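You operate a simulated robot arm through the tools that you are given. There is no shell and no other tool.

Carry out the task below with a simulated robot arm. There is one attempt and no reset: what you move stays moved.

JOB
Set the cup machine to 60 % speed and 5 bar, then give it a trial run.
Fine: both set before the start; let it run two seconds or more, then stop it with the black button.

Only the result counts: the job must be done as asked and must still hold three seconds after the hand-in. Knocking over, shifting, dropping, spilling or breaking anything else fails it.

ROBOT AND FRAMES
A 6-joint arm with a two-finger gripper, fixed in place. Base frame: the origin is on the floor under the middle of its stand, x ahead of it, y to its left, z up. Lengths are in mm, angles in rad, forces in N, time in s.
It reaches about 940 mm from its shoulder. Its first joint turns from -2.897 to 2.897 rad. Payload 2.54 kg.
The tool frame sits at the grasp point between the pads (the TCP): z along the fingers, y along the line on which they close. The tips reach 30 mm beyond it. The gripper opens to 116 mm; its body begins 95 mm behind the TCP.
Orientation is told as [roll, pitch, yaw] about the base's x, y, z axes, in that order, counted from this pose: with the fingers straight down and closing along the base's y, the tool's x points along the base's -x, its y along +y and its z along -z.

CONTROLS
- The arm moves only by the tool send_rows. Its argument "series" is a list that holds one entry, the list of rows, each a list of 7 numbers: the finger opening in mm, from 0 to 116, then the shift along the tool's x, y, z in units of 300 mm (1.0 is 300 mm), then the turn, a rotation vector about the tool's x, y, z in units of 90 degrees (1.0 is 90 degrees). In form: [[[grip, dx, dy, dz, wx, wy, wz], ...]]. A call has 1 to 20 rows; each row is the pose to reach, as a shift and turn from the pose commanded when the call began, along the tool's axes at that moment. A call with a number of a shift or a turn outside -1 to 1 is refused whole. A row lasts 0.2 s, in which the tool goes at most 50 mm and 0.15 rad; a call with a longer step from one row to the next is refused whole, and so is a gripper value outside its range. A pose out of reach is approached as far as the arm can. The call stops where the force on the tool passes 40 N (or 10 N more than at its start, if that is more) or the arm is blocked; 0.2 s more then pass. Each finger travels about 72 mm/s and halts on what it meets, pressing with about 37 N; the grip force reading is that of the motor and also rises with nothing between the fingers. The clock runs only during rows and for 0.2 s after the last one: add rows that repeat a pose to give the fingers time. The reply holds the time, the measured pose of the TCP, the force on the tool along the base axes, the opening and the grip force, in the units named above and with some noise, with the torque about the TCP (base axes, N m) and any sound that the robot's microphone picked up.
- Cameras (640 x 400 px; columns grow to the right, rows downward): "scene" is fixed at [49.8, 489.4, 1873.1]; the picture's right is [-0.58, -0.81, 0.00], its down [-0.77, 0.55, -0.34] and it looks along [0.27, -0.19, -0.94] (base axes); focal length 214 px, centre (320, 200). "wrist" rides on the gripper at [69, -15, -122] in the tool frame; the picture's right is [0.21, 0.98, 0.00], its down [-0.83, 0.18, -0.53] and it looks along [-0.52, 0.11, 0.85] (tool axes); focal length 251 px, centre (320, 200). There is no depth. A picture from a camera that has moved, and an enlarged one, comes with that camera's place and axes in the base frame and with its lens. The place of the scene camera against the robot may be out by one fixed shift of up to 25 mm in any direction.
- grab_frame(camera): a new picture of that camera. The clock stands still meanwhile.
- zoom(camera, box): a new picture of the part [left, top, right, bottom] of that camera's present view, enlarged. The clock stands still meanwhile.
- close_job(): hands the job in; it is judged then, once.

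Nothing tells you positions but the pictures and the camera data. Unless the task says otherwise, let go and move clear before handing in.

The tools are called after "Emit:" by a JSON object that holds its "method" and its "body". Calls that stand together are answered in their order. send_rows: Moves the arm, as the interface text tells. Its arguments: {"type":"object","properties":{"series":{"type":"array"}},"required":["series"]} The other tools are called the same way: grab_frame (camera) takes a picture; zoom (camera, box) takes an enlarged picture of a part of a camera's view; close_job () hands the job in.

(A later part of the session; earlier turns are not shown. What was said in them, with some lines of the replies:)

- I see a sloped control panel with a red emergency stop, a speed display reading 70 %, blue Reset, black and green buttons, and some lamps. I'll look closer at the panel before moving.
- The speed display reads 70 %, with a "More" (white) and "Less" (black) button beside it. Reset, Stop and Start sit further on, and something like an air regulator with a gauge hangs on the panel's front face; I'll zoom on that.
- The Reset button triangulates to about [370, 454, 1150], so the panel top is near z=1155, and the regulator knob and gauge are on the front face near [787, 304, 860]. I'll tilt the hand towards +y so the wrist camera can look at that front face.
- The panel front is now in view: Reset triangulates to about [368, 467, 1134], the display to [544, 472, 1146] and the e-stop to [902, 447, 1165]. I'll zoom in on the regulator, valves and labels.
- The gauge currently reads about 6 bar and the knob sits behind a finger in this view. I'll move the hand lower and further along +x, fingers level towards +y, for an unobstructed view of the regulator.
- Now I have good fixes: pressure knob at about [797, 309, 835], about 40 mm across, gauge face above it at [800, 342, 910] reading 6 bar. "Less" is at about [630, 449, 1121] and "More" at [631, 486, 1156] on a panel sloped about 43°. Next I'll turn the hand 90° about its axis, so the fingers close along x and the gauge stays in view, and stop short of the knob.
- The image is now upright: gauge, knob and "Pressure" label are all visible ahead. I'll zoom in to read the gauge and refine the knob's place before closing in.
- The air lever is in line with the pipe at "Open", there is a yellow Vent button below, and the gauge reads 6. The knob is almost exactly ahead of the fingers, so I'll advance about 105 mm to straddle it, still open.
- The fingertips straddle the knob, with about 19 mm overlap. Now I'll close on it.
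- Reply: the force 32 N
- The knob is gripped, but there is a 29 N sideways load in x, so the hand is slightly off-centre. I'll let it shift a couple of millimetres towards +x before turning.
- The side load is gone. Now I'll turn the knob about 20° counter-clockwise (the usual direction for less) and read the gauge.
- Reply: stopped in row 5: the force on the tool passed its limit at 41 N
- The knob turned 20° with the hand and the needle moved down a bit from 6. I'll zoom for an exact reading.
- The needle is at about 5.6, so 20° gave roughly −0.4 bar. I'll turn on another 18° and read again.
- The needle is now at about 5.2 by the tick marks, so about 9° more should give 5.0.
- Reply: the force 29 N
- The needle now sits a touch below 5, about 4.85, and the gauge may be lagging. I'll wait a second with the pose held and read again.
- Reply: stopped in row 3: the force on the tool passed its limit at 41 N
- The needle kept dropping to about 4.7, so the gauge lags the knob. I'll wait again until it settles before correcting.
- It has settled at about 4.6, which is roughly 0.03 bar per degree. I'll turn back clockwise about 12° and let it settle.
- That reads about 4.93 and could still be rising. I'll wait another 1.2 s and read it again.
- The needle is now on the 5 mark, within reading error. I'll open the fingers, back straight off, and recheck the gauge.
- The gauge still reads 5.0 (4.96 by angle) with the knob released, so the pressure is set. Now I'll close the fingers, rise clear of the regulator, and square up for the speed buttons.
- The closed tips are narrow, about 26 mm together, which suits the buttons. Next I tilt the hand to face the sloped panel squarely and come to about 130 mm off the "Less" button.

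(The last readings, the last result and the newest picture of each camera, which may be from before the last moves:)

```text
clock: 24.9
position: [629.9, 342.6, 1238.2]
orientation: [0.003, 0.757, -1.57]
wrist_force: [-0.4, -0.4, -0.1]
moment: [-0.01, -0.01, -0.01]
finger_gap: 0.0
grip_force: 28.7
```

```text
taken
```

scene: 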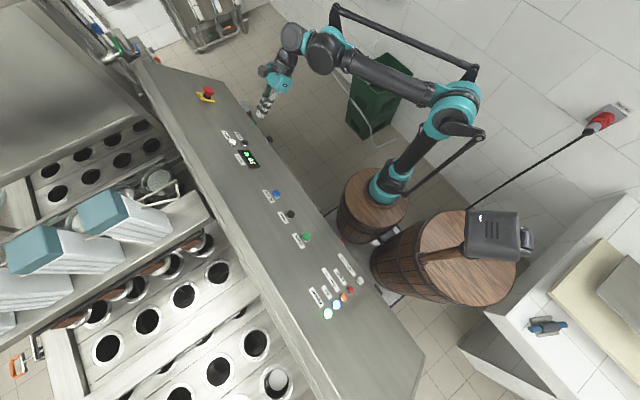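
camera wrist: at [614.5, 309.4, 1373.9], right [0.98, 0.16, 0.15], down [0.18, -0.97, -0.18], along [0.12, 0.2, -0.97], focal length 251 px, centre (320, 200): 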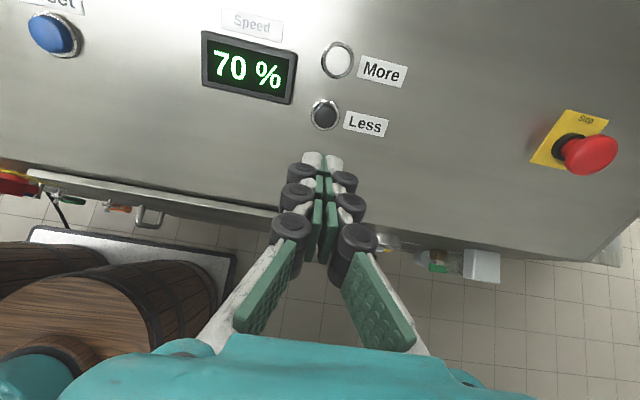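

The display, More and Less are all in view straight ahead, and the fingers line up nearly with "Less". I'll zoom to get its centre precisely.

Emit:
{"method": "zoom", "body": {"camera": "wrist", "box": [280, 20, 420, 180]}}

Emit:
{"method": "zoom", "body": {"camera": "scene", "box": [220, 60, 320, 160]}}

```text
2.50 times, centred on (350, 100) of wrist
camera zoom: at [614.5, 309.4, 1373.9], right [0.98, 0.16, 0.15], down [0.18, -0.97, -0.18], along [0.12, 0.2, -0.97], focal length 629 px, centre (245, 450)
```

zoom: 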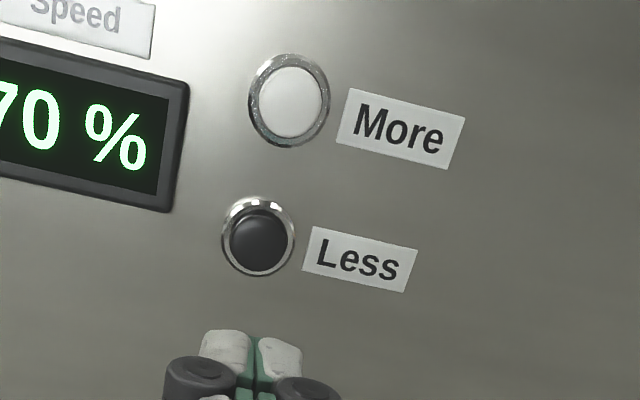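

```text
4.00 times, centred on (270, 110) of scene
camera zoom: at [49.8, 489.4, 1873.1], right [-0.58, -0.81, 0.0], down [-0.77, 0.55, -0.34], along [0.27, -0.19, -0.94], focal length 858 px, centre (520, 560)
```

zoom: 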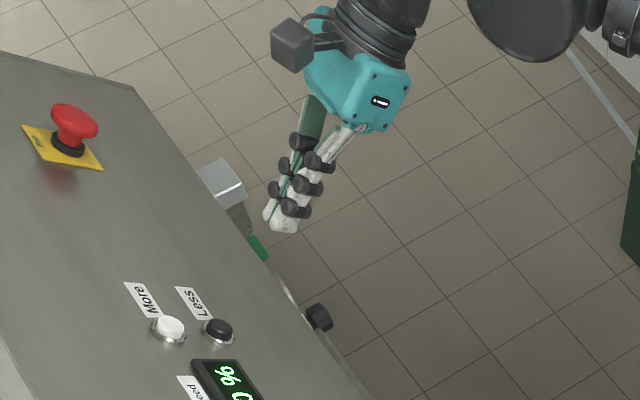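

"Less" sits about 5 mm up-slope and 5 mm to the right of the tool axis, with its top roughly 128 mm beyond the tips. I'll shift over it and advance to about 15 mm short, then check.

Emit:
{"method": "send_rows", "body": {"series": [[[0, 0.008, 0.008, 0.06, 0, 0, 0], [0, 0.017, 0.017, 0.12, 0, 0, 0], [0, 0.017, 0.017, 0.19, 0, 0, 0], [0, 0.017, 0.017, 0.26, 0, 0, 0], [0, 0.017, 0.017, 0.32, 0, 0, 0], [0, 0.017, 0.017, 0.37, 0, 0, 0]]]}}

Emit:
{"method": "grab_frame", "body": {"camera": "wrist"}}

Emit:
{"method": "zoom", "body": {"camera": "scene", "box": [200, 90, 300, 170]}}

```text
clock: 26.3
position: [635.5, 420.9, 1159.5]
orientation: [0.001, 0.756, -1.569]
wrist_force: [-0.3, 1.0, 0.2]
moment: [-0.02, 0.03, -0.02]
finger_gap: 0.0
grip_force: 28.5
```

```text
taken
camera wrist: at [620.7, 387.4, 1296.4], right [0.98, 0.16, 0.15], down [0.18, -0.97, -0.18], along [0.12, 0.2, -0.97], focal length 251 px, centre (320, 200)
```

wrist: 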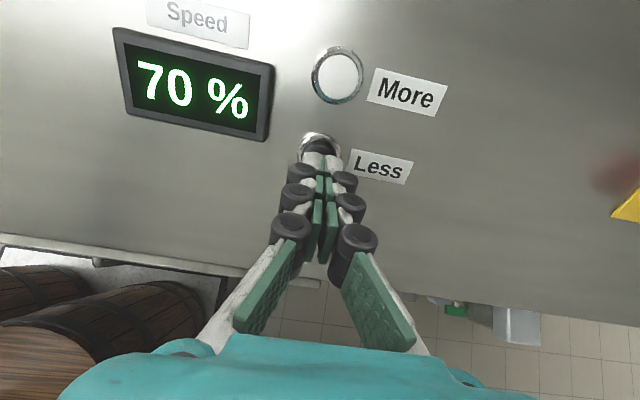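

```text
5.00 times, centred on (250, 130) of scene
camera zoom: at [49.8, 489.4, 1873.1], right [-0.58, -0.81, 0.0], down [-0.77, 0.55, -0.34], along [0.27, -0.19, -0.94], focal length 1072 px, centre (670, 550)
```

zoom: 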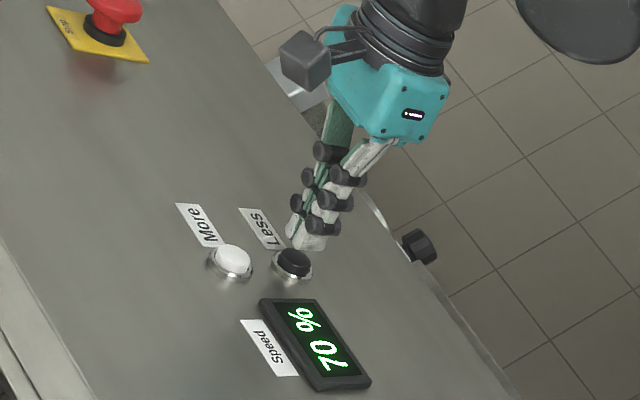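

Emit:
{"method": "zoom", "body": {"camera": "wrist", "box": [270, 110, 370, 200]}}

```text
4.44 times, centred on (320, 155) of wrist
camera zoom: at [620.7, 387.4, 1296.4], right [0.98, 0.16, 0.15], down [0.18, -0.97, -0.18], along [0.12, 0.2, -0.97], focal length 1118 px, centre (320, 400)
```

zoom: 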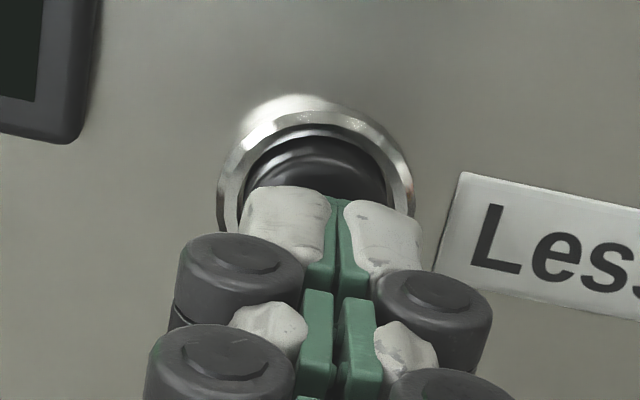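

The fingertips hover about 17 mm above the "Less" cap and slightly low of its centre. I'll shift 3 mm up-slope, press to an estimated few mm of travel, and withdraw in the same call.

Emit:
{"method": "send_rows", "body": {"series": [[[0, 0.01, -0.003, 0.02, 0, 0, 0], [0, 0.01, -0.003, 0.045, 0, 0, 0], [0, 0.01, -0.003, 0.058, 0, 0, 0], [0, 0.01, -0.003, 0.067, 0, 0, 0], [0, 0.01, -0.003, 0.04, 0, 0, 0], [0, 0.01, -0.003, 0, 0, 0, 0]]]}}

Emit:
{"method": "grab_frame", "body": {"camera": "wrist"}}

```text
clock: 27.7
position: [637.2, 423.9, 1159.4]
orientation: [0.002, 0.758, -1.567]
wrist_force: [-0.4, 0.6, 0.3]
moment: [0.02, 0.0, -0.04]
finger_gap: 0.0
grip_force: 28.1
heard: click
```

```text
taken
camera wrist: at [622.2, 390.2, 1295.5], right [0.98, 0.16, 0.15], down [0.18, -0.97, -0.18], along [0.12, 0.2, -0.97], focal length 251 px, centre (320, 200)
```

wrist: 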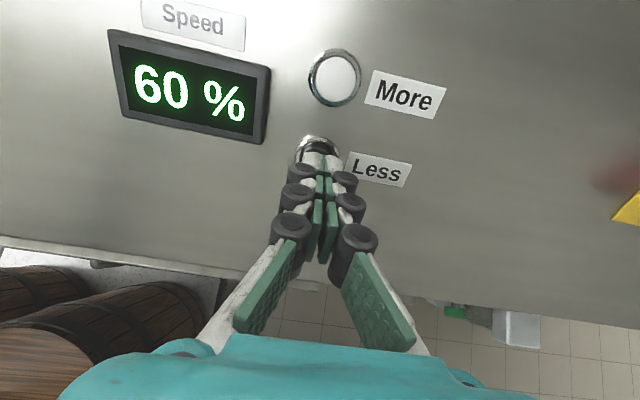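

One click brought the display to 60 %. Now I'll back off and slide along −x to see Reset, Stop, Start and the lamps.

Emit:
{"method": "send_rows", "body": {"series": [[[0, 0, 0, -0.1, 0, 0, 0], [0, 0, -0.05, -0.22, 0, 0, 0], [0, 0, -0.15, -0.3, 0, 0, 0], [0, 0, -0.27, -0.37, 0, 0, 0], [0, 0, -0.4, -0.4, 0, 0, 0], [0, 0, -0.53, -0.4, 0, 0, 0], [0, 0, -0.66, -0.4, 0, 0, 0], [0, 0, -0.78, -0.4, 0, 0, 0], [0, 0, -0.87, -0.4, 0, 0, 0]]]}}

Emit:
{"method": "grab_frame", "body": {"camera": "wrist"}}

Emit:
{"method": "grab_frame", "body": {"camera": "scene"}}

Emit:
{"method": "zoom", "body": {"camera": "scene", "box": [250, 170, 390, 330]}}

```text
clock: 29.7
position: [376.1, 339.8, 1246.2]
orientation: [0.002, 0.758, -1.568]
wrist_force: [1.0, 0.1, -0.1]
moment: [-0.03, -0.01, -0.03]
finger_gap: 0.1
grip_force: 29.3
```

```text
taken
camera wrist: at [360.2, 306.1, 1382.6], right [0.98, 0.16, 0.15], down [0.18, -0.97, -0.18], along [0.12, 0.2, -0.97], focal length 251 px, centre (320, 200)
```

wrist: 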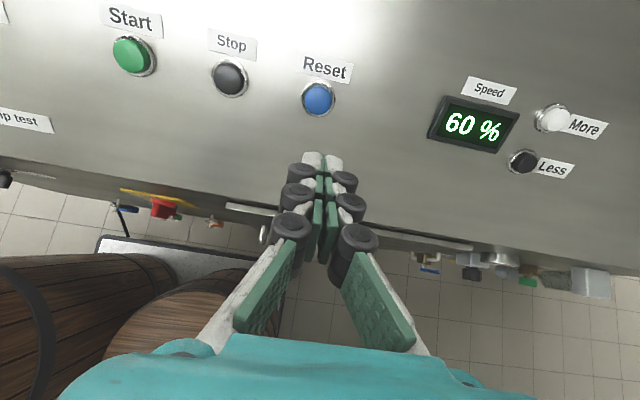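

```text
taken
```

scene: 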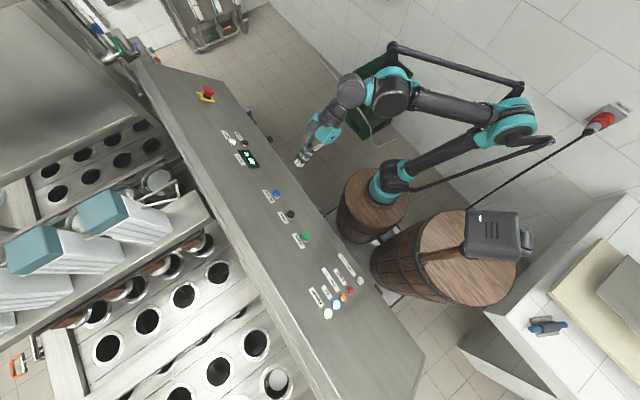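

```text
2.50 times, centred on (320, 250) of scene
camera zoom: at [49.8, 489.4, 1873.1], right [-0.58, -0.81, 0.0], down [-0.77, 0.55, -0.34], along [0.27, -0.19, -0.94], focal length 536 px, centre (320, 75)
```

zoom: 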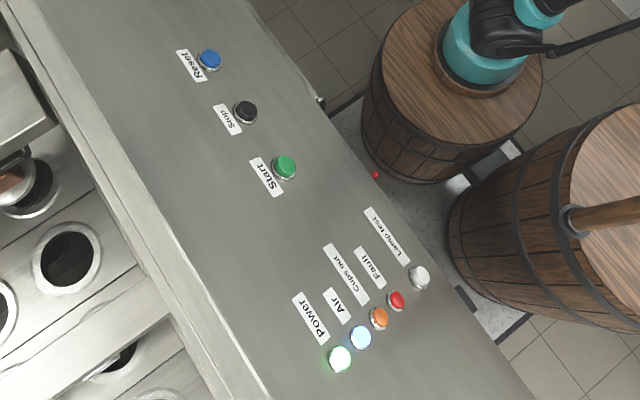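

Power and Air lamps are lit, and Cups out and Fault look dark. Start works out at x≈181 and Stop at x≈277, both about 20 mm up-slope of the tool axis. I'll slide over to Start at this height and recheck.

Emit:
{"method": "send_rows", "body": {"series": [[[0, 0.008, -0.08, 0, 0, 0, 0], [0, 0.017, -0.16, 0, 0, 0, 0], [0, 0.025, -0.24, 0, 0, 0, 0], [0, 0.034, -0.325, 0, 0, 0, 0], [0, 0.042, -0.41, 0, 0, 0, 0], [0, 0.05, -0.49, 0, 0, 0, 0], [0, 0.058, -0.57, 0, 0, 0, 0], [0, 0.067, -0.65, 0, 0, 0, 0]]]}}

Emit:
{"method": "grab_frame", "body": {"camera": "wrist"}}

Emit:
{"method": "grab_frame", "body": {"camera": "scene"}}

```text
clock: 31.5
position: [229.6, 351.4, 1257.8]
orientation: [-0.003, 0.759, -1.564]
wrist_force: [0.4, -0.6, 0.5]
moment: [-0.02, -0.02, -0.01]
finger_gap: 0.1
grip_force: 28.5
out of reach, approached as far as the arm can: row 6, 7, 8
```

```text
taken
camera wrist: at [214.6, 317.7, 1393.7], right [0.98, 0.16, 0.15], down [0.19, -0.97, -0.18], along [0.11, 0.2, -0.97], focal length 251 px, centre (320, 200)
```

wrist: 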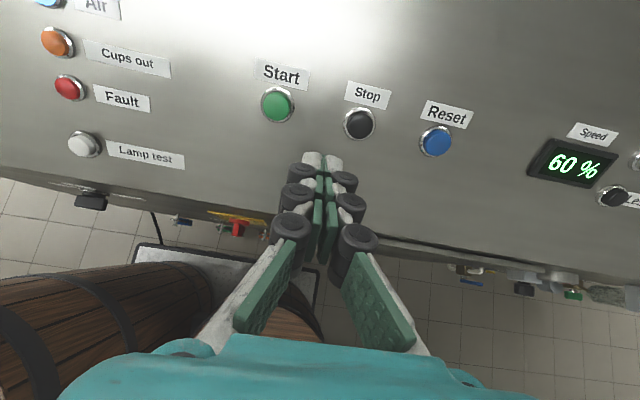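

```text
taken
```

scene: 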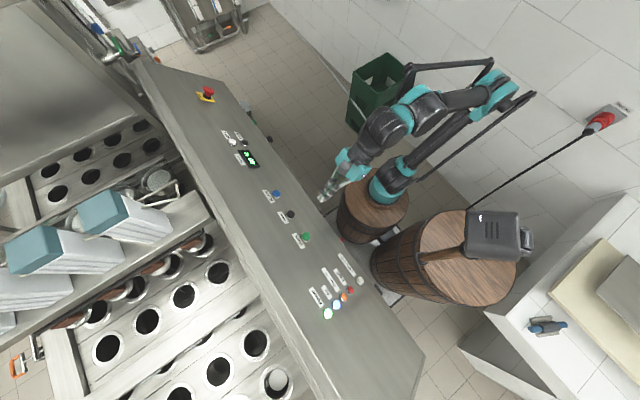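

Start is just out of reach with the hand square to the panel, because the arm folds too tightly near its base. Tilting the fingers more upright, about 20° from vertical, moves the wrist away from the base, and I can still press along the panel normal. I'll tilt now while staying about 80 mm above the panel.

Emit:
{"method": "send_rows", "body": {"series": [[[0, 0.013, 0, 0.035, 0, -0.052, 0], [0, 0.026, 0, 0.07, 0, -0.104, 0], [0, 0.038, 0, 0.105, 0, -0.156, 0], [0, 0.051, 0, 0.14, 0, -0.208, 0], [0, 0.064, 0, 0.175, 0, -0.26, 0]]]}}

Emit:
{"method": "grab_frame", "body": {"camera": "wrist"}}

```text
clock: 32.7
position: [248.4, 398.8, 1232.6]
orientation: [-0.003, 0.35, -1.561]
wrist_force: [-0.8, -1.7, -0.1]
moment: [0.03, 0.05, 0.01]
finger_gap: 0.1
grip_force: 27.9
out of reach, approached as far as the arm can: row 2, 3, 4, 5
```

```text
taken
camera wrist: at [234.5, 422.3, 1369.6], right [0.97, 0.21, 0.07], down [0.19, -0.96, 0.22], along [0.11, -0.2, -0.97], focal length 251 px, centre (320, 200)
```

wrist: 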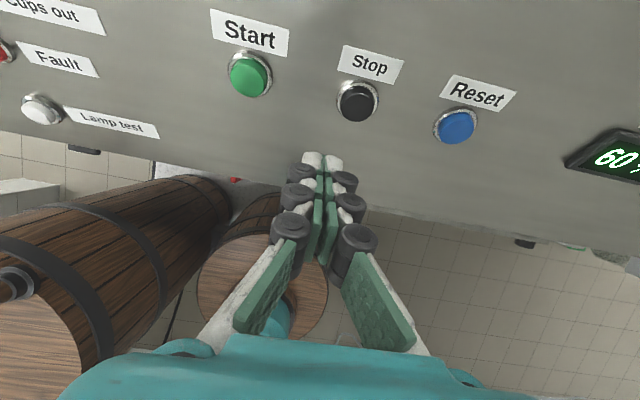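

Tilting did not help, so the limit is more likely the last wrist joint than the folding. I'll turn the hand back 90° about its own axis, to the yaw it had at the start, while staying above the panel.

Emit:
{"method": "send_rows", "body": {"series": [[[0, 0, 0, -0.02, 0, 0, -0.09], [0, 0, 0, -0.04, 0, 0, -0.18], [0, 0, 0, -0.06, 0, 0, -0.27], [0, 0, 0, -0.08, 0, 0, -0.36], [0, 0, 0, -0.1, 0, 0, -0.45], [0, 0, 0, -0.1, 0, 0, -0.54], [0, 0, 0, -0.1, 0, 0, -0.63], [0, 0, 0, -0.1, 0, 0, -0.72], [0, 0, 0, -0.1, 0, 0, -0.81], [0, 0, 0, -0.1, 0, 0, -0.9], [0, 0, 0, -0.1, 0, 0, -1.0]]]}}

Emit:
{"method": "grab_frame", "body": {"camera": "wrist"}}

Emit:
{"method": "grab_frame", "body": {"camera": "scene"}}

```text
refused: row 11 steps farther than a row can; nothing moved
```

```text
taken
camera wrist: at [234.5, 422.3, 1369.6], right [0.97, 0.21, 0.07], down [0.19, -0.96, 0.22], along [0.11, -0.2, -0.97], focal length 251 px, centre (320, 200)
```

wrist: 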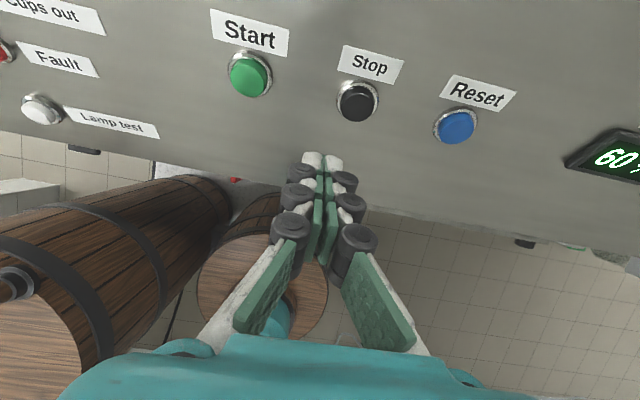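

```text
taken
```

scene: 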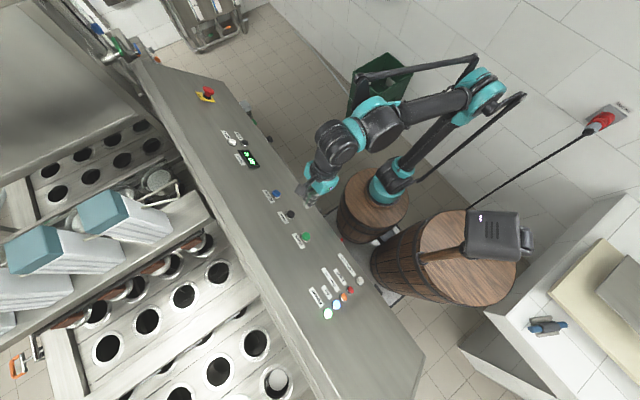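

The last row step was slightly too large and nothing moved. I'll resend the same quarter-turn with even steps.

Emit:
{"method": "send_rows", "body": {"series": [[[0, 0, 0, -0.02, 0, 0, -0.083], [0, 0, 0, -0.04, 0, 0, -0.167], [0, 0, 0, -0.06, 0, 0, -0.25], [0, 0, 0, -0.08, 0, 0, -0.333], [0, 0, 0, -0.1, 0, 0, -0.417], [0, 0, 0, -0.1, 0, 0, -0.5], [0, 0, 0, -0.1, 0, 0, -0.583], [0, 0, 0, -0.1, 0, 0, -0.667], [0, 0, 0, -0.1, 0, 0, -0.75], [0, 0, 0, -0.1, 0, 0, -0.833], [0, 0, 0, -0.1, 0, 0, -0.917], [0, 0, 0, -0.1, 0, 0, -1.0]]]}}

Emit:
{"method": "grab_frame", "body": {"camera": "wrist"}}

Emit:
{"method": "grab_frame", "body": {"camera": "scene"}}

```text
clock: 35.3
position: [248.6, 388.6, 1260.6]
orientation: [0.35, -0.002, 0.001]
wrist_force: [1.1, 0.6, -0.3]
moment: [0.0, 0.03, 0.03]
finger_gap: 0.0
grip_force: 28.8
```

```text
taken
camera wrist: at [181.0, 333.2, 1369.6], right [-0.22, 0.92, 0.33], down [0.82, -0.01, 0.57], along [0.52, 0.4, -0.75], focal length 251 px, centre (320, 200)
```

wrist: 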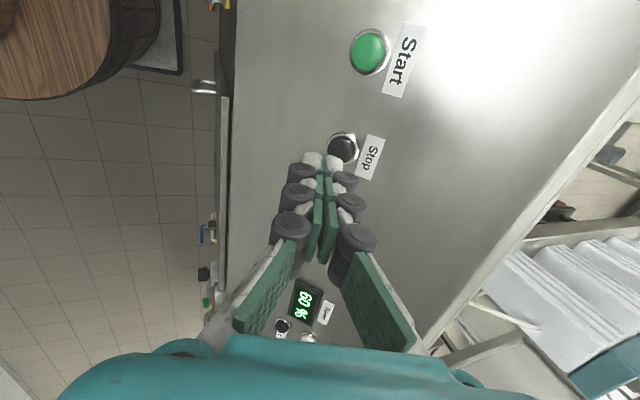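

```text
taken
```

scene: 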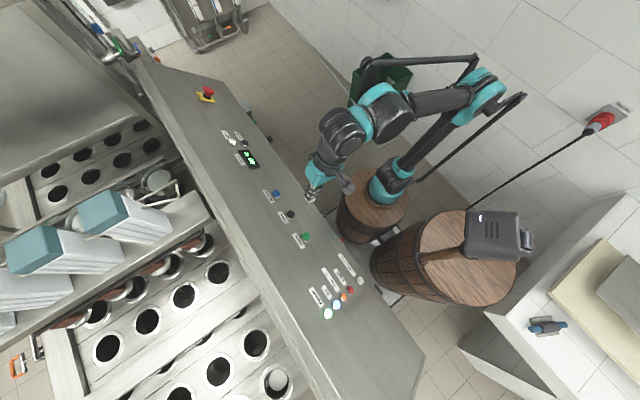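

The quarter-turn freed the wrist: the arm is at [249, 389, 1261] with no reach warning. Now I'll square the hand to the panel again and move to hover about 50 mm above Start.

Emit:
{"method": "send_rows", "body": {"series": [[[0, 0.037, 0.001, 0.038, -0.043, 0, 0], [0, 0.074, 0.001, 0.076, -0.087, 0, 0], [0, 0.112, 0.002, 0.114, -0.13, 0, 0], [0, 0.149, 0.003, 0.151, -0.173, 0, 0], [0, 0.186, 0.003, 0.189, -0.217, 0, 0], [0, 0.223, 0.004, 0.227, -0.26, 0, 0]]]}}

Emit:
{"method": "grab_frame", "body": {"camera": "wrist"}}

Emit:
{"method": "grab_frame", "body": {"camera": "scene"}}

```text
clock: 36.7
position: [182.5, 412.9, 1194.4]
orientation: [0.759, -0.003, -0.001]
wrist_force: [-0.3, 0.3, 0.4]
moment: [-0.04, -0.01, -0.02]
finger_gap: 0.1
grip_force: 28.9
```

```text
taken
camera wrist: at [114.1, 318.6, 1272.6], right [-0.22, 0.71, 0.67], down [0.83, -0.24, 0.51], along [0.52, 0.67, -0.53], focal length 251 px, centre (320, 200)
```

wrist: 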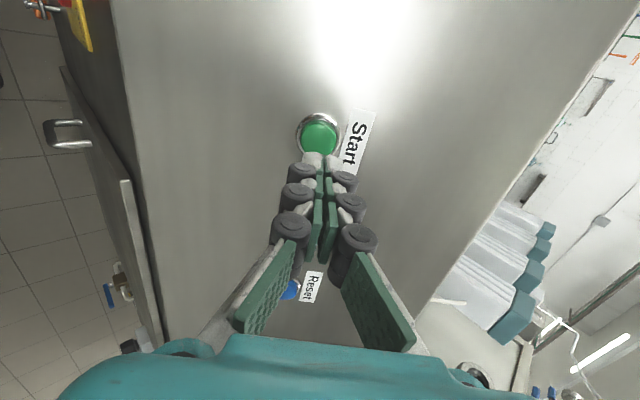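

```text
taken
```

scene: 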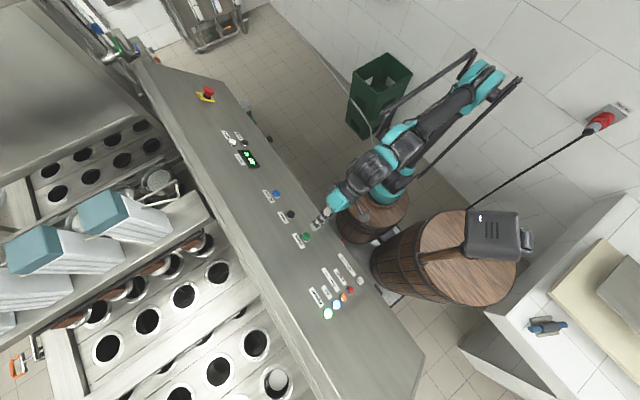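

Start is reachable this way and lies just ahead of the tips. I'll zoom in to centre on it.

Emit:
{"method": "zoom", "body": {"camera": "wrist", "box": [270, 90, 390, 180]}}

Emit:
{"method": "zoom", "body": {"camera": "scene", "box": [270, 180, 370, 260]}}

Emit:
{"method": "zoom", "body": {"camera": "wrist", "box": [260, 240, 380, 330]}}

```text
4.44 times, centred on (330, 135) of wrist
camera zoom: at [114.1, 318.6, 1272.6], right [-0.22, 0.71, 0.67], down [0.83, -0.24, 0.51], along [0.52, 0.67, -0.53], focal length 1118 px, centre (276, 489)
```

zoom: 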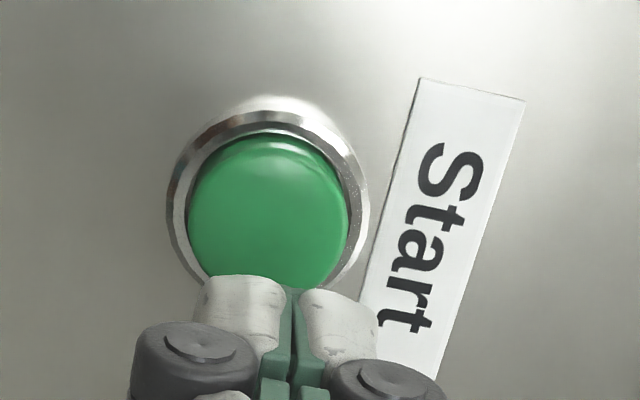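

```text
5.00 times, centred on (320, 220) of scene
camera zoom: at [49.8, 489.4, 1873.1], right [-0.58, -0.81, 0.0], down [-0.77, 0.55, -0.34], along [0.27, -0.19, -0.94], focal length 1072 px, centre (320, 100)
```

zoom: 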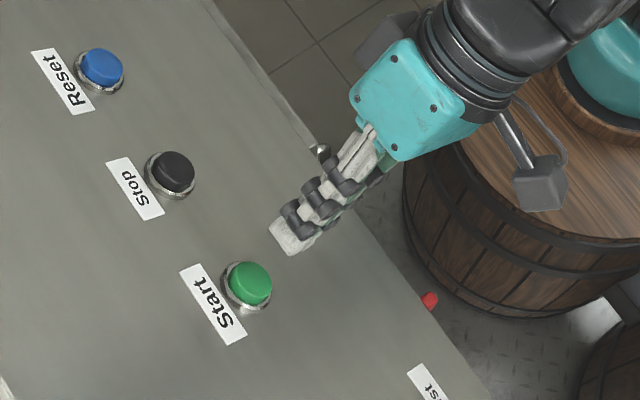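

```text
4.44 times, centred on (320, 285) of wrist
camera zoom: at [114.1, 318.6, 1272.6], right [-0.22, 0.71, 0.67], down [0.83, -0.24, 0.51], along [0.52, 0.67, -0.53], focal length 1118 px, centre (320, -178)
```

zoom: 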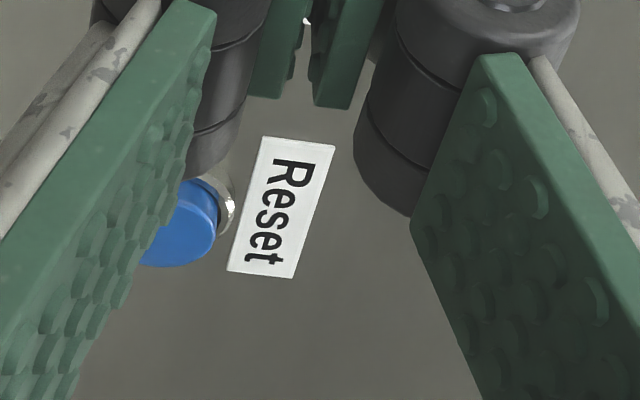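

The Start cap is about 29 mm across and sits 4 mm along tool x and 3 mm down-slope from my axis. Speed is 60 % and pressure 5 bar, so I'll centre on Start, press it, and withdraw.

Emit:
{"method": "send_rows", "body": {"series": [[[0, 0.013, -0.008, 0.05, 0, 0, 0], [0, 0.013, -0.008, 0.11, 0, 0, 0], [0, 0.013, -0.008, 0.145, 0, 0, 0], [0, 0.013, -0.008, 0.158, 0, 0, 0], [0, 0.013, -0.008, 0.17, 0, 0, 0], [0, 0.013, -0.008, 0.13, 0, 0, 0], [0, 0.013, -0.008, 0.05, 0, 0, 0]]]}}

Emit:
{"method": "grab_frame", "body": {"camera": "wrist"}}

Emit:
{"method": "grab_frame", "body": {"camera": "scene"}}

```text
clock: 38.3
position: [177.4, 421.5, 1184.3]
orientation: [0.76, -0.002, 0.002]
wrist_force: [1.0, 0.4, 0.5]
moment: [-0.02, -0.02, -0.03]
finger_gap: 0.0
grip_force: 28.6
heard: click
```

```text
taken
camera wrist: at [109.3, 327.1, 1262.6], right [-0.22, 0.71, 0.67], down [0.83, -0.23, 0.51], along [0.52, 0.66, -0.53], focal length 251 px, centre (320, 200)
```

wrist: 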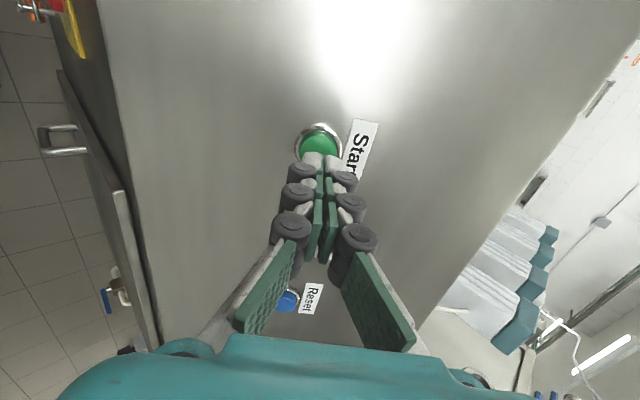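

```text
taken
```

scene: 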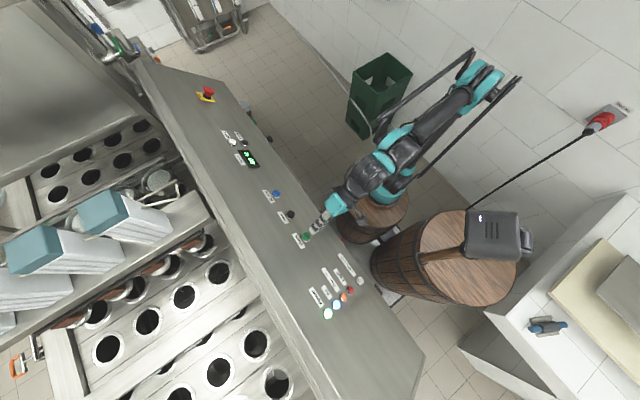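

A click was heard. Before moving on I'll check the lamps and the conveyor for signs that it is running (the clock stands still while I look).

Emit:
{"method": "zoom", "body": {"camera": "scene", "box": [290, 240, 390, 330]}}

Emit:
{"method": "zoom", "body": {"camera": "scene", "box": [60, 220, 300, 400]}}

Emit:
{"method": "zoom", "body": {"camera": "scene", "box": [220, 120, 290, 180]}}

```text
4.44 times, centred on (340, 285) of scene
camera zoom: at [49.8, 489.4, 1873.1], right [-0.58, -0.81, 0.0], down [-0.77, 0.55, -0.34], along [0.27, -0.19, -0.94], focal length 953 px, centre (231, -178)
```

zoom: 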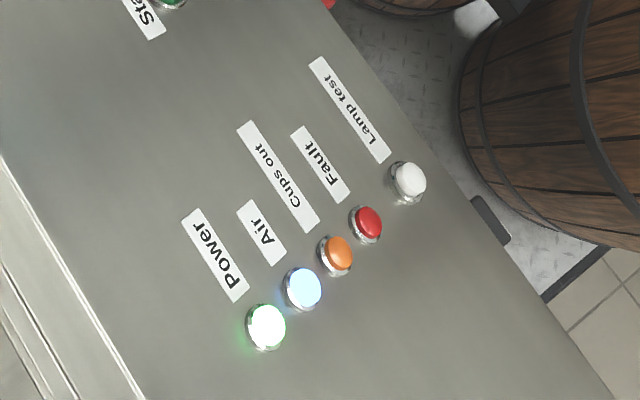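

```text
2.22 times, centred on (180, 310) of scene
camera zoom: at [49.8, 489.4, 1873.1], right [-0.58, -0.81, 0.0], down [-0.77, 0.55, -0.34], along [0.27, -0.19, -0.94], focal length 477 px, centre (631, -44)
```

zoom: 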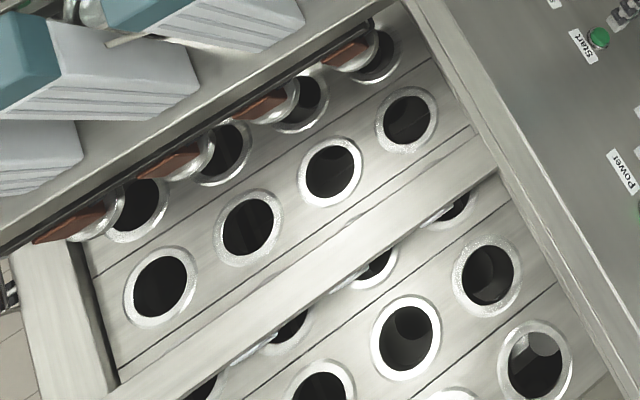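

```text
6.67 times, centred on (255, 150) of scene
camera zoom: at [49.8, 489.4, 1873.1], right [-0.58, -0.81, 0.0], down [-0.77, 0.55, -0.34], along [0.27, -0.19, -0.94], focal length 1430 px, centre (753, 533)
```

zoom: 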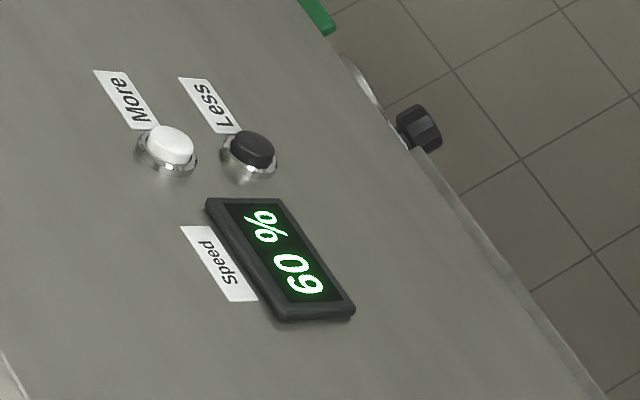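

Power and Air are lit, no Fault or Cups-out lamp, the speed shows 60 %, and the insides of the cup holes look different from before, so it appears to be running. I'll lift off, move 92 mm along to hover over Stop, and check the aim and whether it is moving.

Emit:
{"method": "send_rows", "body": {"series": [[[0, 0, 0, -0.06, 0, 0, 0], [0, -0.03, 0, -0.117, 0, 0, 0], [0, -0.12, 0, -0.117, 0, 0, 0], [0, -0.21, 0, -0.117, 0, 0, 0], [0, -0.308, 0, -0.117, 0, 0, 0], [0, -0.308, 0, -0.117, 0, 0, 0]]]}}

Emit:
{"method": "grab_frame", "body": {"camera": "wrist"}}

Emit:
{"method": "zoom", "body": {"camera": "wrist", "box": [270, 90, 390, 180]}}

Emit:
{"method": "zoom", "body": {"camera": "scene", "box": [60, 220, 300, 400]}}

```text
clock: 39.7
position: [272.2, 397.3, 1208.5]
orientation: [0.757, -0.002, 0.001]
wrist_force: [0.5, -0.1, 0.0]
moment: [-0.01, -0.02, 0.01]
finger_gap: 0.0
grip_force: 28.4
```

```text
taken
camera wrist: at [203.2, 302.2, 1286.5], right [-0.22, 0.71, 0.67], down [0.83, -0.23, 0.51], along [0.52, 0.66, -0.53], focal length 251 px, centre (320, 200)
```

wrist: 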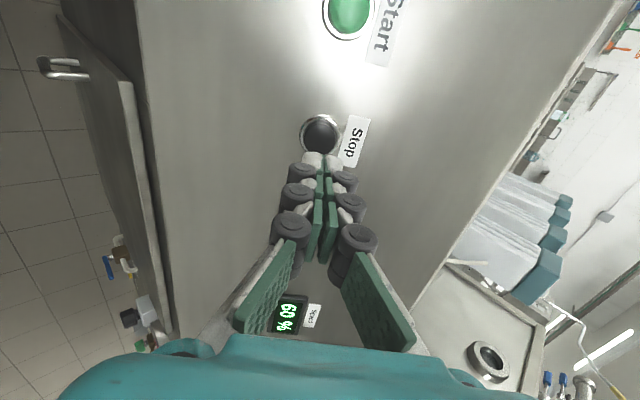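

```text
4.44 times, centred on (330, 135) of wrist
camera zoom: at [203.2, 302.2, 1286.5], right [-0.22, 0.71, 0.67], down [0.83, -0.23, 0.51], along [0.52, 0.66, -0.53], focal length 1118 px, centre (276, 489)
```

zoom: 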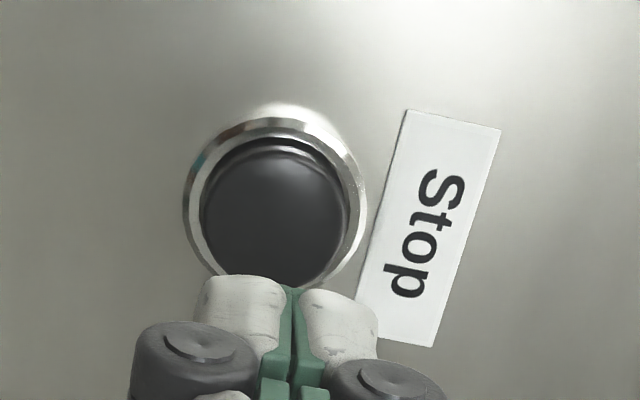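

```text
2.22 times, centred on (180, 310) of scene
camera zoom: at [49.8, 489.4, 1873.1], right [-0.58, -0.81, 0.0], down [-0.77, 0.55, -0.34], along [0.27, -0.19, -0.94], focal length 477 px, centre (631, -44)
```

zoom: 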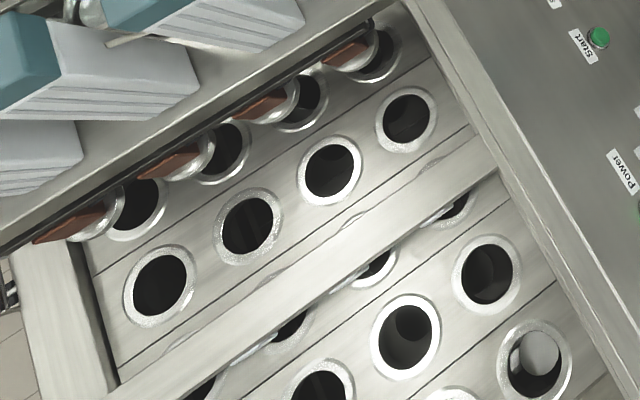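

The content of the lower-right hole has shifted again since the last frame, so the machine is running. My aim on Stop is within about 2 mm. I'll hold 0.8 s more to be well past two seconds and confirm it is still moving.

Emit:
{"method": "send_rows", "body": {"series": [[[0, -0.007, 0, 0.03, 0, 0, 0], [0, -0.007, 0, 0.03, 0, 0, 0], [0, -0.007, 0, 0.03, 0, 0, 0], [0, -0.007, 0, 0.03, 0, 0, 0]]]}}

Emit:
{"method": "zoom", "body": {"camera": "scene", "box": [60, 220, 300, 400]}}

Emit:
{"method": "grab_frame", "body": {"camera": "scene"}}

```text
clock: 40.7
position: [274.9, 403.2, 1203.6]
orientation: [0.757, -0.002, -0.002]
wrist_force: [0.7, -1.2, -0.4]
moment: [0.02, 0.0, 0.01]
finger_gap: 0.0
grip_force: 28.0
```

```text
2.22 times, centred on (180, 310) of scene
camera zoom: at [49.8, 489.4, 1873.1], right [-0.58, -0.81, 0.0], down [-0.77, 0.55, -0.34], along [0.27, -0.19, -0.94], focal length 477 px, centre (631, -44)
```

zoom: 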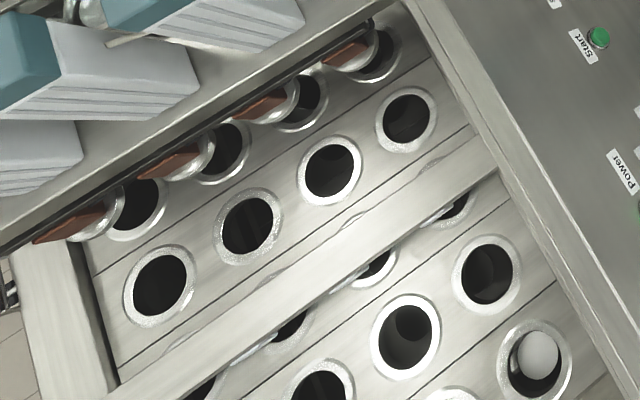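

```text
taken
```

scene: 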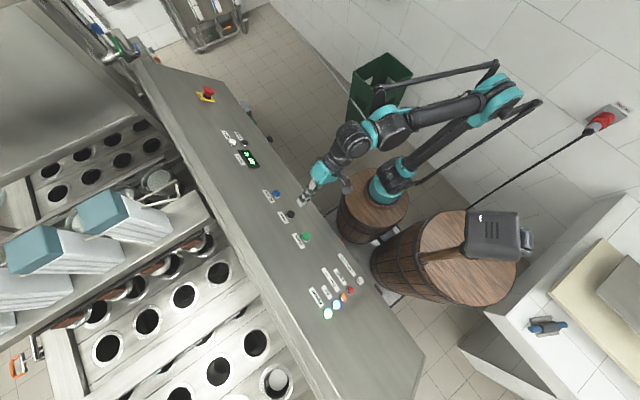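

The white part in that hole keeps changing position from frame to frame (running about 3 s now). Now I'll press the black Stop button and withdraw.

Emit:
{"method": "send_rows", "body": {"series": [[[0, 0, 0, 0.07, 0, 0, 0], [0, 0, 0, 0.13, 0, 0, 0], [0, 0, 0, 0.175, 0, 0, 0], [0, 0, 0, 0.195, 0, 0, 0], [0, 0, 0, 0.206, 0, 0, 0], [0, 0, 0, 0.217, 0, 0, 0], [0, 0, 0, 0.17, 0, 0, 0], [0, 0, 0, 0.08, 0, 0, 0], [0, 0, 0, -0.03, 0, 0, 0]]]}}

Emit:
{"method": "zoom", "body": {"camera": "scene", "box": [60, 220, 300, 400]}}

Emit:
{"method": "grab_frame", "body": {"camera": "wrist"}}

Emit:
{"method": "zoom", "body": {"camera": "scene", "box": [290, 240, 390, 330]}}

```text
clock: 42.7
position: [274.5, 398.2, 1211.0]
orientation: [0.757, -0.001, 0.003]
wrist_force: [-0.3, 0.3, -0.4]
moment: [-0.04, 0.0, -0.07]
finger_gap: 0.0
grip_force: 28.7
heard: click
```

```text
2.22 times, centred on (180, 310) of scene
camera zoom: at [49.8, 489.4, 1873.1], right [-0.58, -0.81, 0.0], down [-0.77, 0.55, -0.34], along [0.27, -0.19, -0.94], focal length 477 px, centre (631, -44)
```

zoom: 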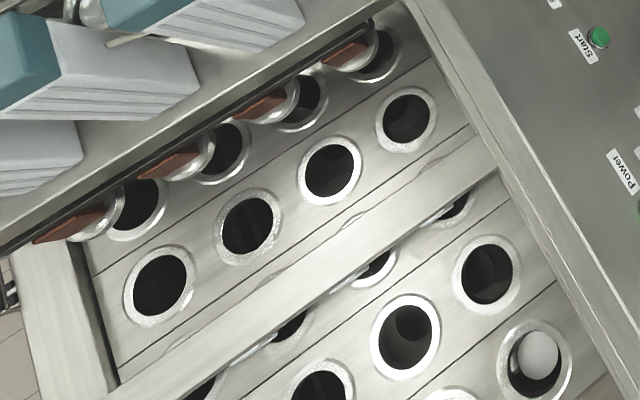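

```text
taken
camera wrist: at [205.7, 303.8, 1289.1], right [-0.22, 0.71, 0.67], down [0.83, -0.23, 0.51], along [0.52, 0.67, -0.53], focal length 251 px, centre (320, 200)
```

wrist: 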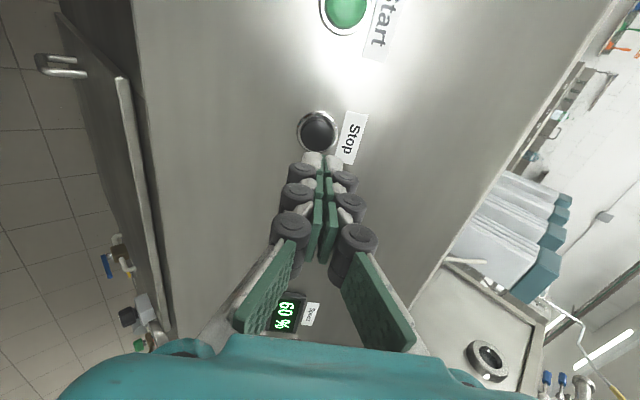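

```text
4.44 times, centred on (340, 285) of scene
camera zoom: at [49.8, 489.4, 1873.1], right [-0.58, -0.81, 0.0], down [-0.77, 0.55, -0.34], along [0.27, -0.19, -0.94], focal length 953 px, centre (231, -178)
```

zoom: 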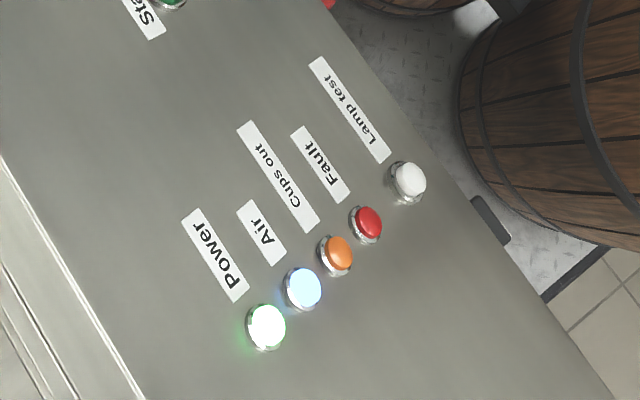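

The Stop button clicked and all lamps look normal. I'll retreat from the panel and use the passing time to confirm that nothing moves any more.

Emit:
{"method": "send_rows", "body": {"series": [[[0, 0, 0, -0.12, 0, 0, 0], [0, 0, -0.03, -0.25, 0, 0, 0], [0, -0.1, -0.1, -0.34, 0, 0, 0], [0, -0.2, -0.17, -0.41, 0, 0, 0], [0, -0.31, -0.24, -0.46, 0, 0, 0], [0, -0.42, -0.3, -0.5, 0, 0, 0], [0, -0.53, -0.35, -0.5, 0, 0, 0], [0, -0.64, -0.4, -0.5, 0, 0, 0], [0, -0.75, -0.436, -0.5, 0, 0, 0]]]}}

Emit:
{"method": "zoom", "body": {"camera": "scene", "box": [60, 220, 300, 400]}}

Emit:
{"method": "grab_frame", "body": {"camera": "wrist"}}

```text
clock: 44.7
position: [497.8, 199.1, 1227.5]
orientation: [0.761, -0.002, 0.001]
wrist_force: [-0.5, -0.1, 0.4]
moment: [0.02, -0.04, -0.01]
finger_gap: 0.1
grip_force: 28.3
```

```text
2.22 times, centred on (180, 310) of scene
camera zoom: at [49.8, 489.4, 1873.1], right [-0.58, -0.81, 0.0], down [-0.77, 0.55, -0.34], along [0.27, -0.19, -0.94], focal length 477 px, centre (631, -44)
```

zoom: 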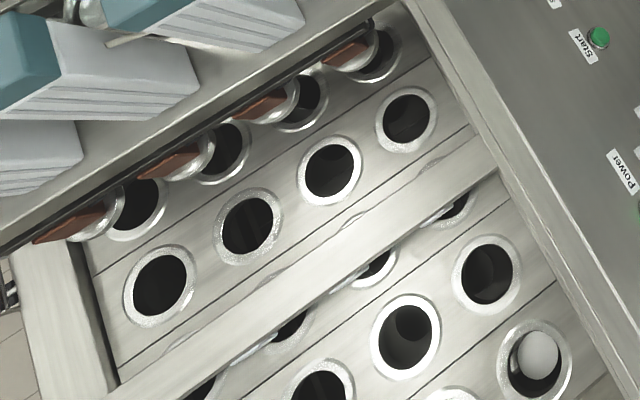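

```text
taken
camera wrist: at [429.3, 103.6, 1306.1], right [-0.22, 0.71, 0.67], down [0.83, -0.23, 0.51], along [0.52, 0.67, -0.53], focal length 251 px, centre (320, 200)
```

wrist: 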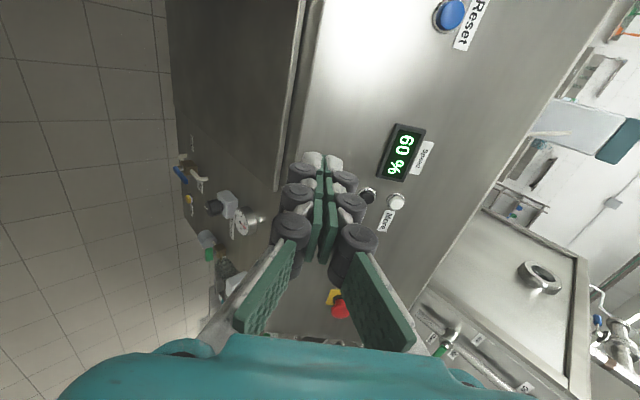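

The scene is unchanged since the stop, so the machine is at rest and the display shows 60 %. I'll swing over for one more look at the gauge to make sure the pressure has held.

Emit:
{"method": "send_rows", "body": {"series": [[[0, -0.09, -0.085, 0.005, 0, 0, 0], [0, -0.18, -0.17, 0.01, 0, 0, 0], [0, -0.27, -0.255, 0.016, 0, 0, 0], [0, -0.37, -0.34, 0.02, 0, 0, 0], [0, -0.46, -0.425, 0.027, 0, 0, 0], [0, -0.55, -0.51, 0.032, 0, 0, 0], [0, -0.64, -0.6, 0.038, 0, 0, 0], [0, -0.733, -0.683, 0.043, 0, 0, 0]]]}}

Emit:
{"method": "grab_frame", "body": {"camera": "wrist"}}

Emit:
{"method": "zoom", "body": {"camera": "wrist", "box": [310, 100, 410, 200]}}

Emit:
{"method": "grab_frame", "body": {"camera": "scene"}}

```text
clock: 46.5
position: [720.5, 57.8, 1077.6]
orientation: [0.756, -0.003, 0.001]
wrist_force: [-0.8, -0.5, 0.4]
moment: [0.02, -0.01, -0.05]
finger_gap: 0.0
grip_force: 28.6
```

```text
taken
camera wrist: at [651.9, -36.6, 1155.4], right [-0.22, 0.71, 0.67], down [0.83, -0.23, 0.51], along [0.52, 0.67, -0.53], focal length 251 px, centre (320, 200)
```

wrist: 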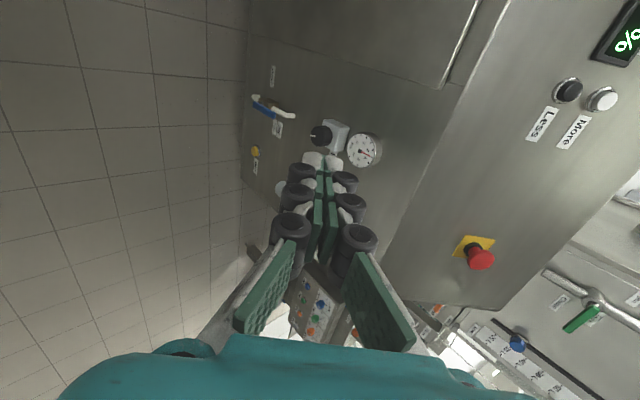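

```text
4.00 times, centred on (360, 150) of wrist
camera zoom: at [651.9, -36.6, 1155.4], right [-0.22, 0.71, 0.67], down [0.83, -0.23, 0.51], along [0.52, 0.67, -0.53], focal length 1006 px, centre (160, 400)
```

zoom: 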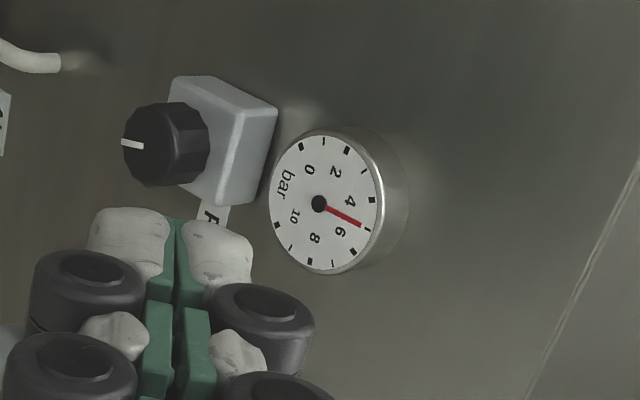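

```text
taken
```

scene: 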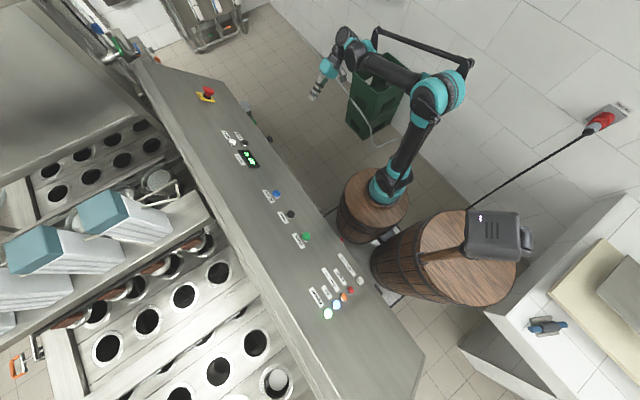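

The gauge needle still points at 5 and the display shows 60 %. To be sure the machine really is stopped, and not just between strokes, I'll compare a few closely spaced frames while holding still.

Emit:
{"method": "zoom", "body": {"camera": "scene", "box": [180, 320, 300, 400]}}

Emit:
{"method": "zoom", "body": {"camera": "scene", "box": [0, 100, 220, 260]}}

```text
5.00 times, centred on (240, 360) of scene
camera zoom: at [49.8, 489.4, 1873.1], right [-0.58, -0.81, 0.0], down [-0.77, 0.55, -0.34], along [0.27, -0.19, -0.94], focal length 1072 px, centre (720, -600)
```

zoom: 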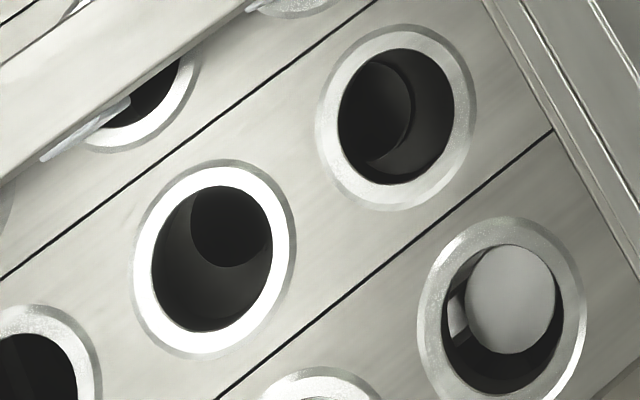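

```text
2.50 times, centred on (110, 180) of scene
camera zoom: at [49.8, 489.4, 1873.1], right [-0.58, -0.81, 0.0], down [-0.77, 0.55, -0.34], along [0.27, -0.19, -0.94], focal length 536 px, centre (845, 250)
```

zoom: 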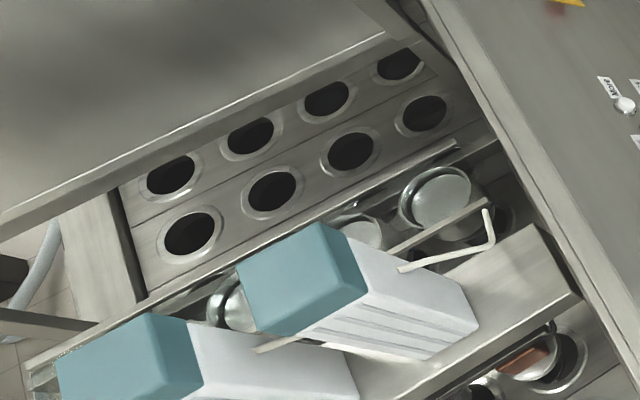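

Emit:
{"method": "send_rows", "body": {"series": [[[0, 0, 0, 0, 0, 0, 0], [0, 0, 0, 0, 0, 0, 0]]]}}

Emit:
{"method": "zoom", "body": {"camera": "scene", "box": [180, 320, 300, 400]}}

```text
clock: 47.1
position: [720.3, 57.5, 1077.7]
orientation: [0.757, -0.002, 0.0]
wrist_force: [0.0, 0.2, 0.1]
moment: [-0.02, 0.0, -0.02]
finger_gap: 0.0
grip_force: 29.0
```

```text
5.00 times, centred on (240, 360) of scene
camera zoom: at [49.8, 489.4, 1873.1], right [-0.58, -0.81, 0.0], down [-0.77, 0.55, -0.34], along [0.27, -0.19, -0.94], focal length 1072 px, centre (720, -600)
```

zoom: 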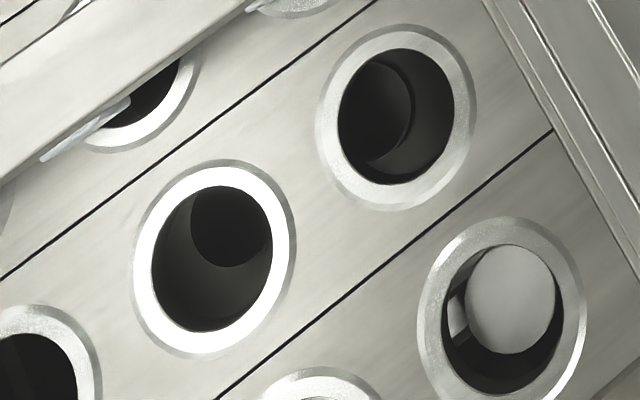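

Emit:
{"method": "send_rows", "body": {"series": [[[0, 0, 0, 0, 0, 0, 0], [0, 0, 0, 0, 0, 0, 0], [0, 0, 0, 0, 0, 0, 0], [0, 0, 0, 0, 0, 0, 0]]]}}

Emit:
{"method": "zoom", "body": {"camera": "scene", "box": [180, 320, 300, 400]}}

Emit:
{"method": "zoom", "body": {"camera": "scene", "box": [220, 120, 390, 330]}}

```text
clock: 48.1
position: [721.2, 58.8, 1077.3]
orientation: [0.757, -0.001, 0.001]
wrist_force: [-1.0, 0.1, -0.3]
moment: [-0.02, 0.0, -0.01]
finger_gap: 0.1
grip_force: 28.8
```

```text
5.00 times, centred on (240, 360) of scene
camera zoom: at [49.8, 489.4, 1873.1], right [-0.58, -0.81, 0.0], down [-0.77, 0.55, -0.34], along [0.27, -0.19, -0.94], focal length 1072 px, centre (720, -600)
```

zoom: 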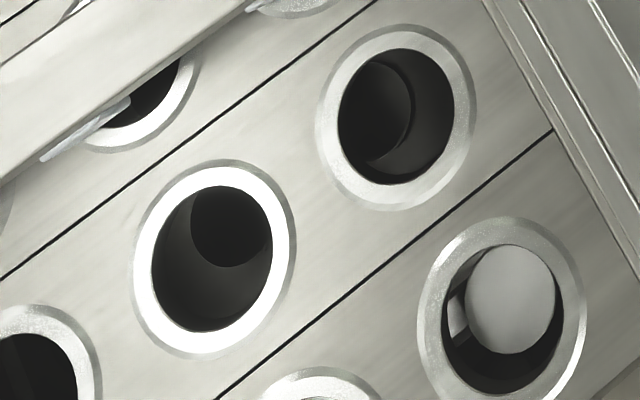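

```text
1.90 times, centred on (305, 225) of scene
camera zoom: at [49.8, 489.4, 1873.1], right [-0.58, -0.81, 0.0], down [-0.77, 0.55, -0.34], along [0.27, -0.19, -0.94], focal length 408 px, centre (349, 152)
```

zoom: 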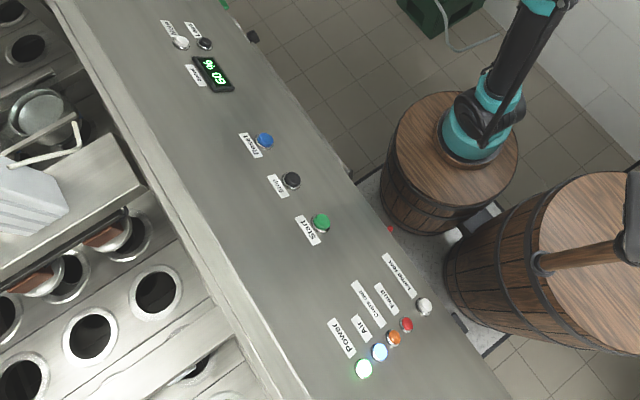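

The machine is at rest, with identical frames over several seconds. The display shows 60 %, the gauge reads 5 bar, and no fault lamp is lit. The run lasted about four seconds by the click timing, and the black button ended it. The arm is clear of everything, so I'm handing the job in.

Emit:
{"method": "close_job", "body": {}}

```text
The job is handed in.
```

I set the cup machine to 60 % and 5 bar, then gave it a trial run of about four seconds and stopped it with the black button. I've handed the job in, but no verdict came back.

- **Speed:** one press of "Less" took the display from 70 % to 60 %, and it still showed 60 % at the end.
- **Pressure:** I turned the regulator knob down from 6 bar. The gauge lagged and dipped to about 4.6, so I turned it back up. It settled at 5, and read 5 again after the run.
- **Trial run:** the Start and Stop clicks came about four seconds apart. There is no running lamp, so I judged that it was running from parts moving in the cup holes. I saw movement until about three seconds after Start. The last picture before Stop looks the same as those taken after it, so I can't show that it was still moving in the final second.
- **After the stop:** nothing moved for more than five seconds. The Fault and Cups-out lamps stayed dark, and nothing else was touched.

The arm is clear of the machine, with the gripper closed and empty.
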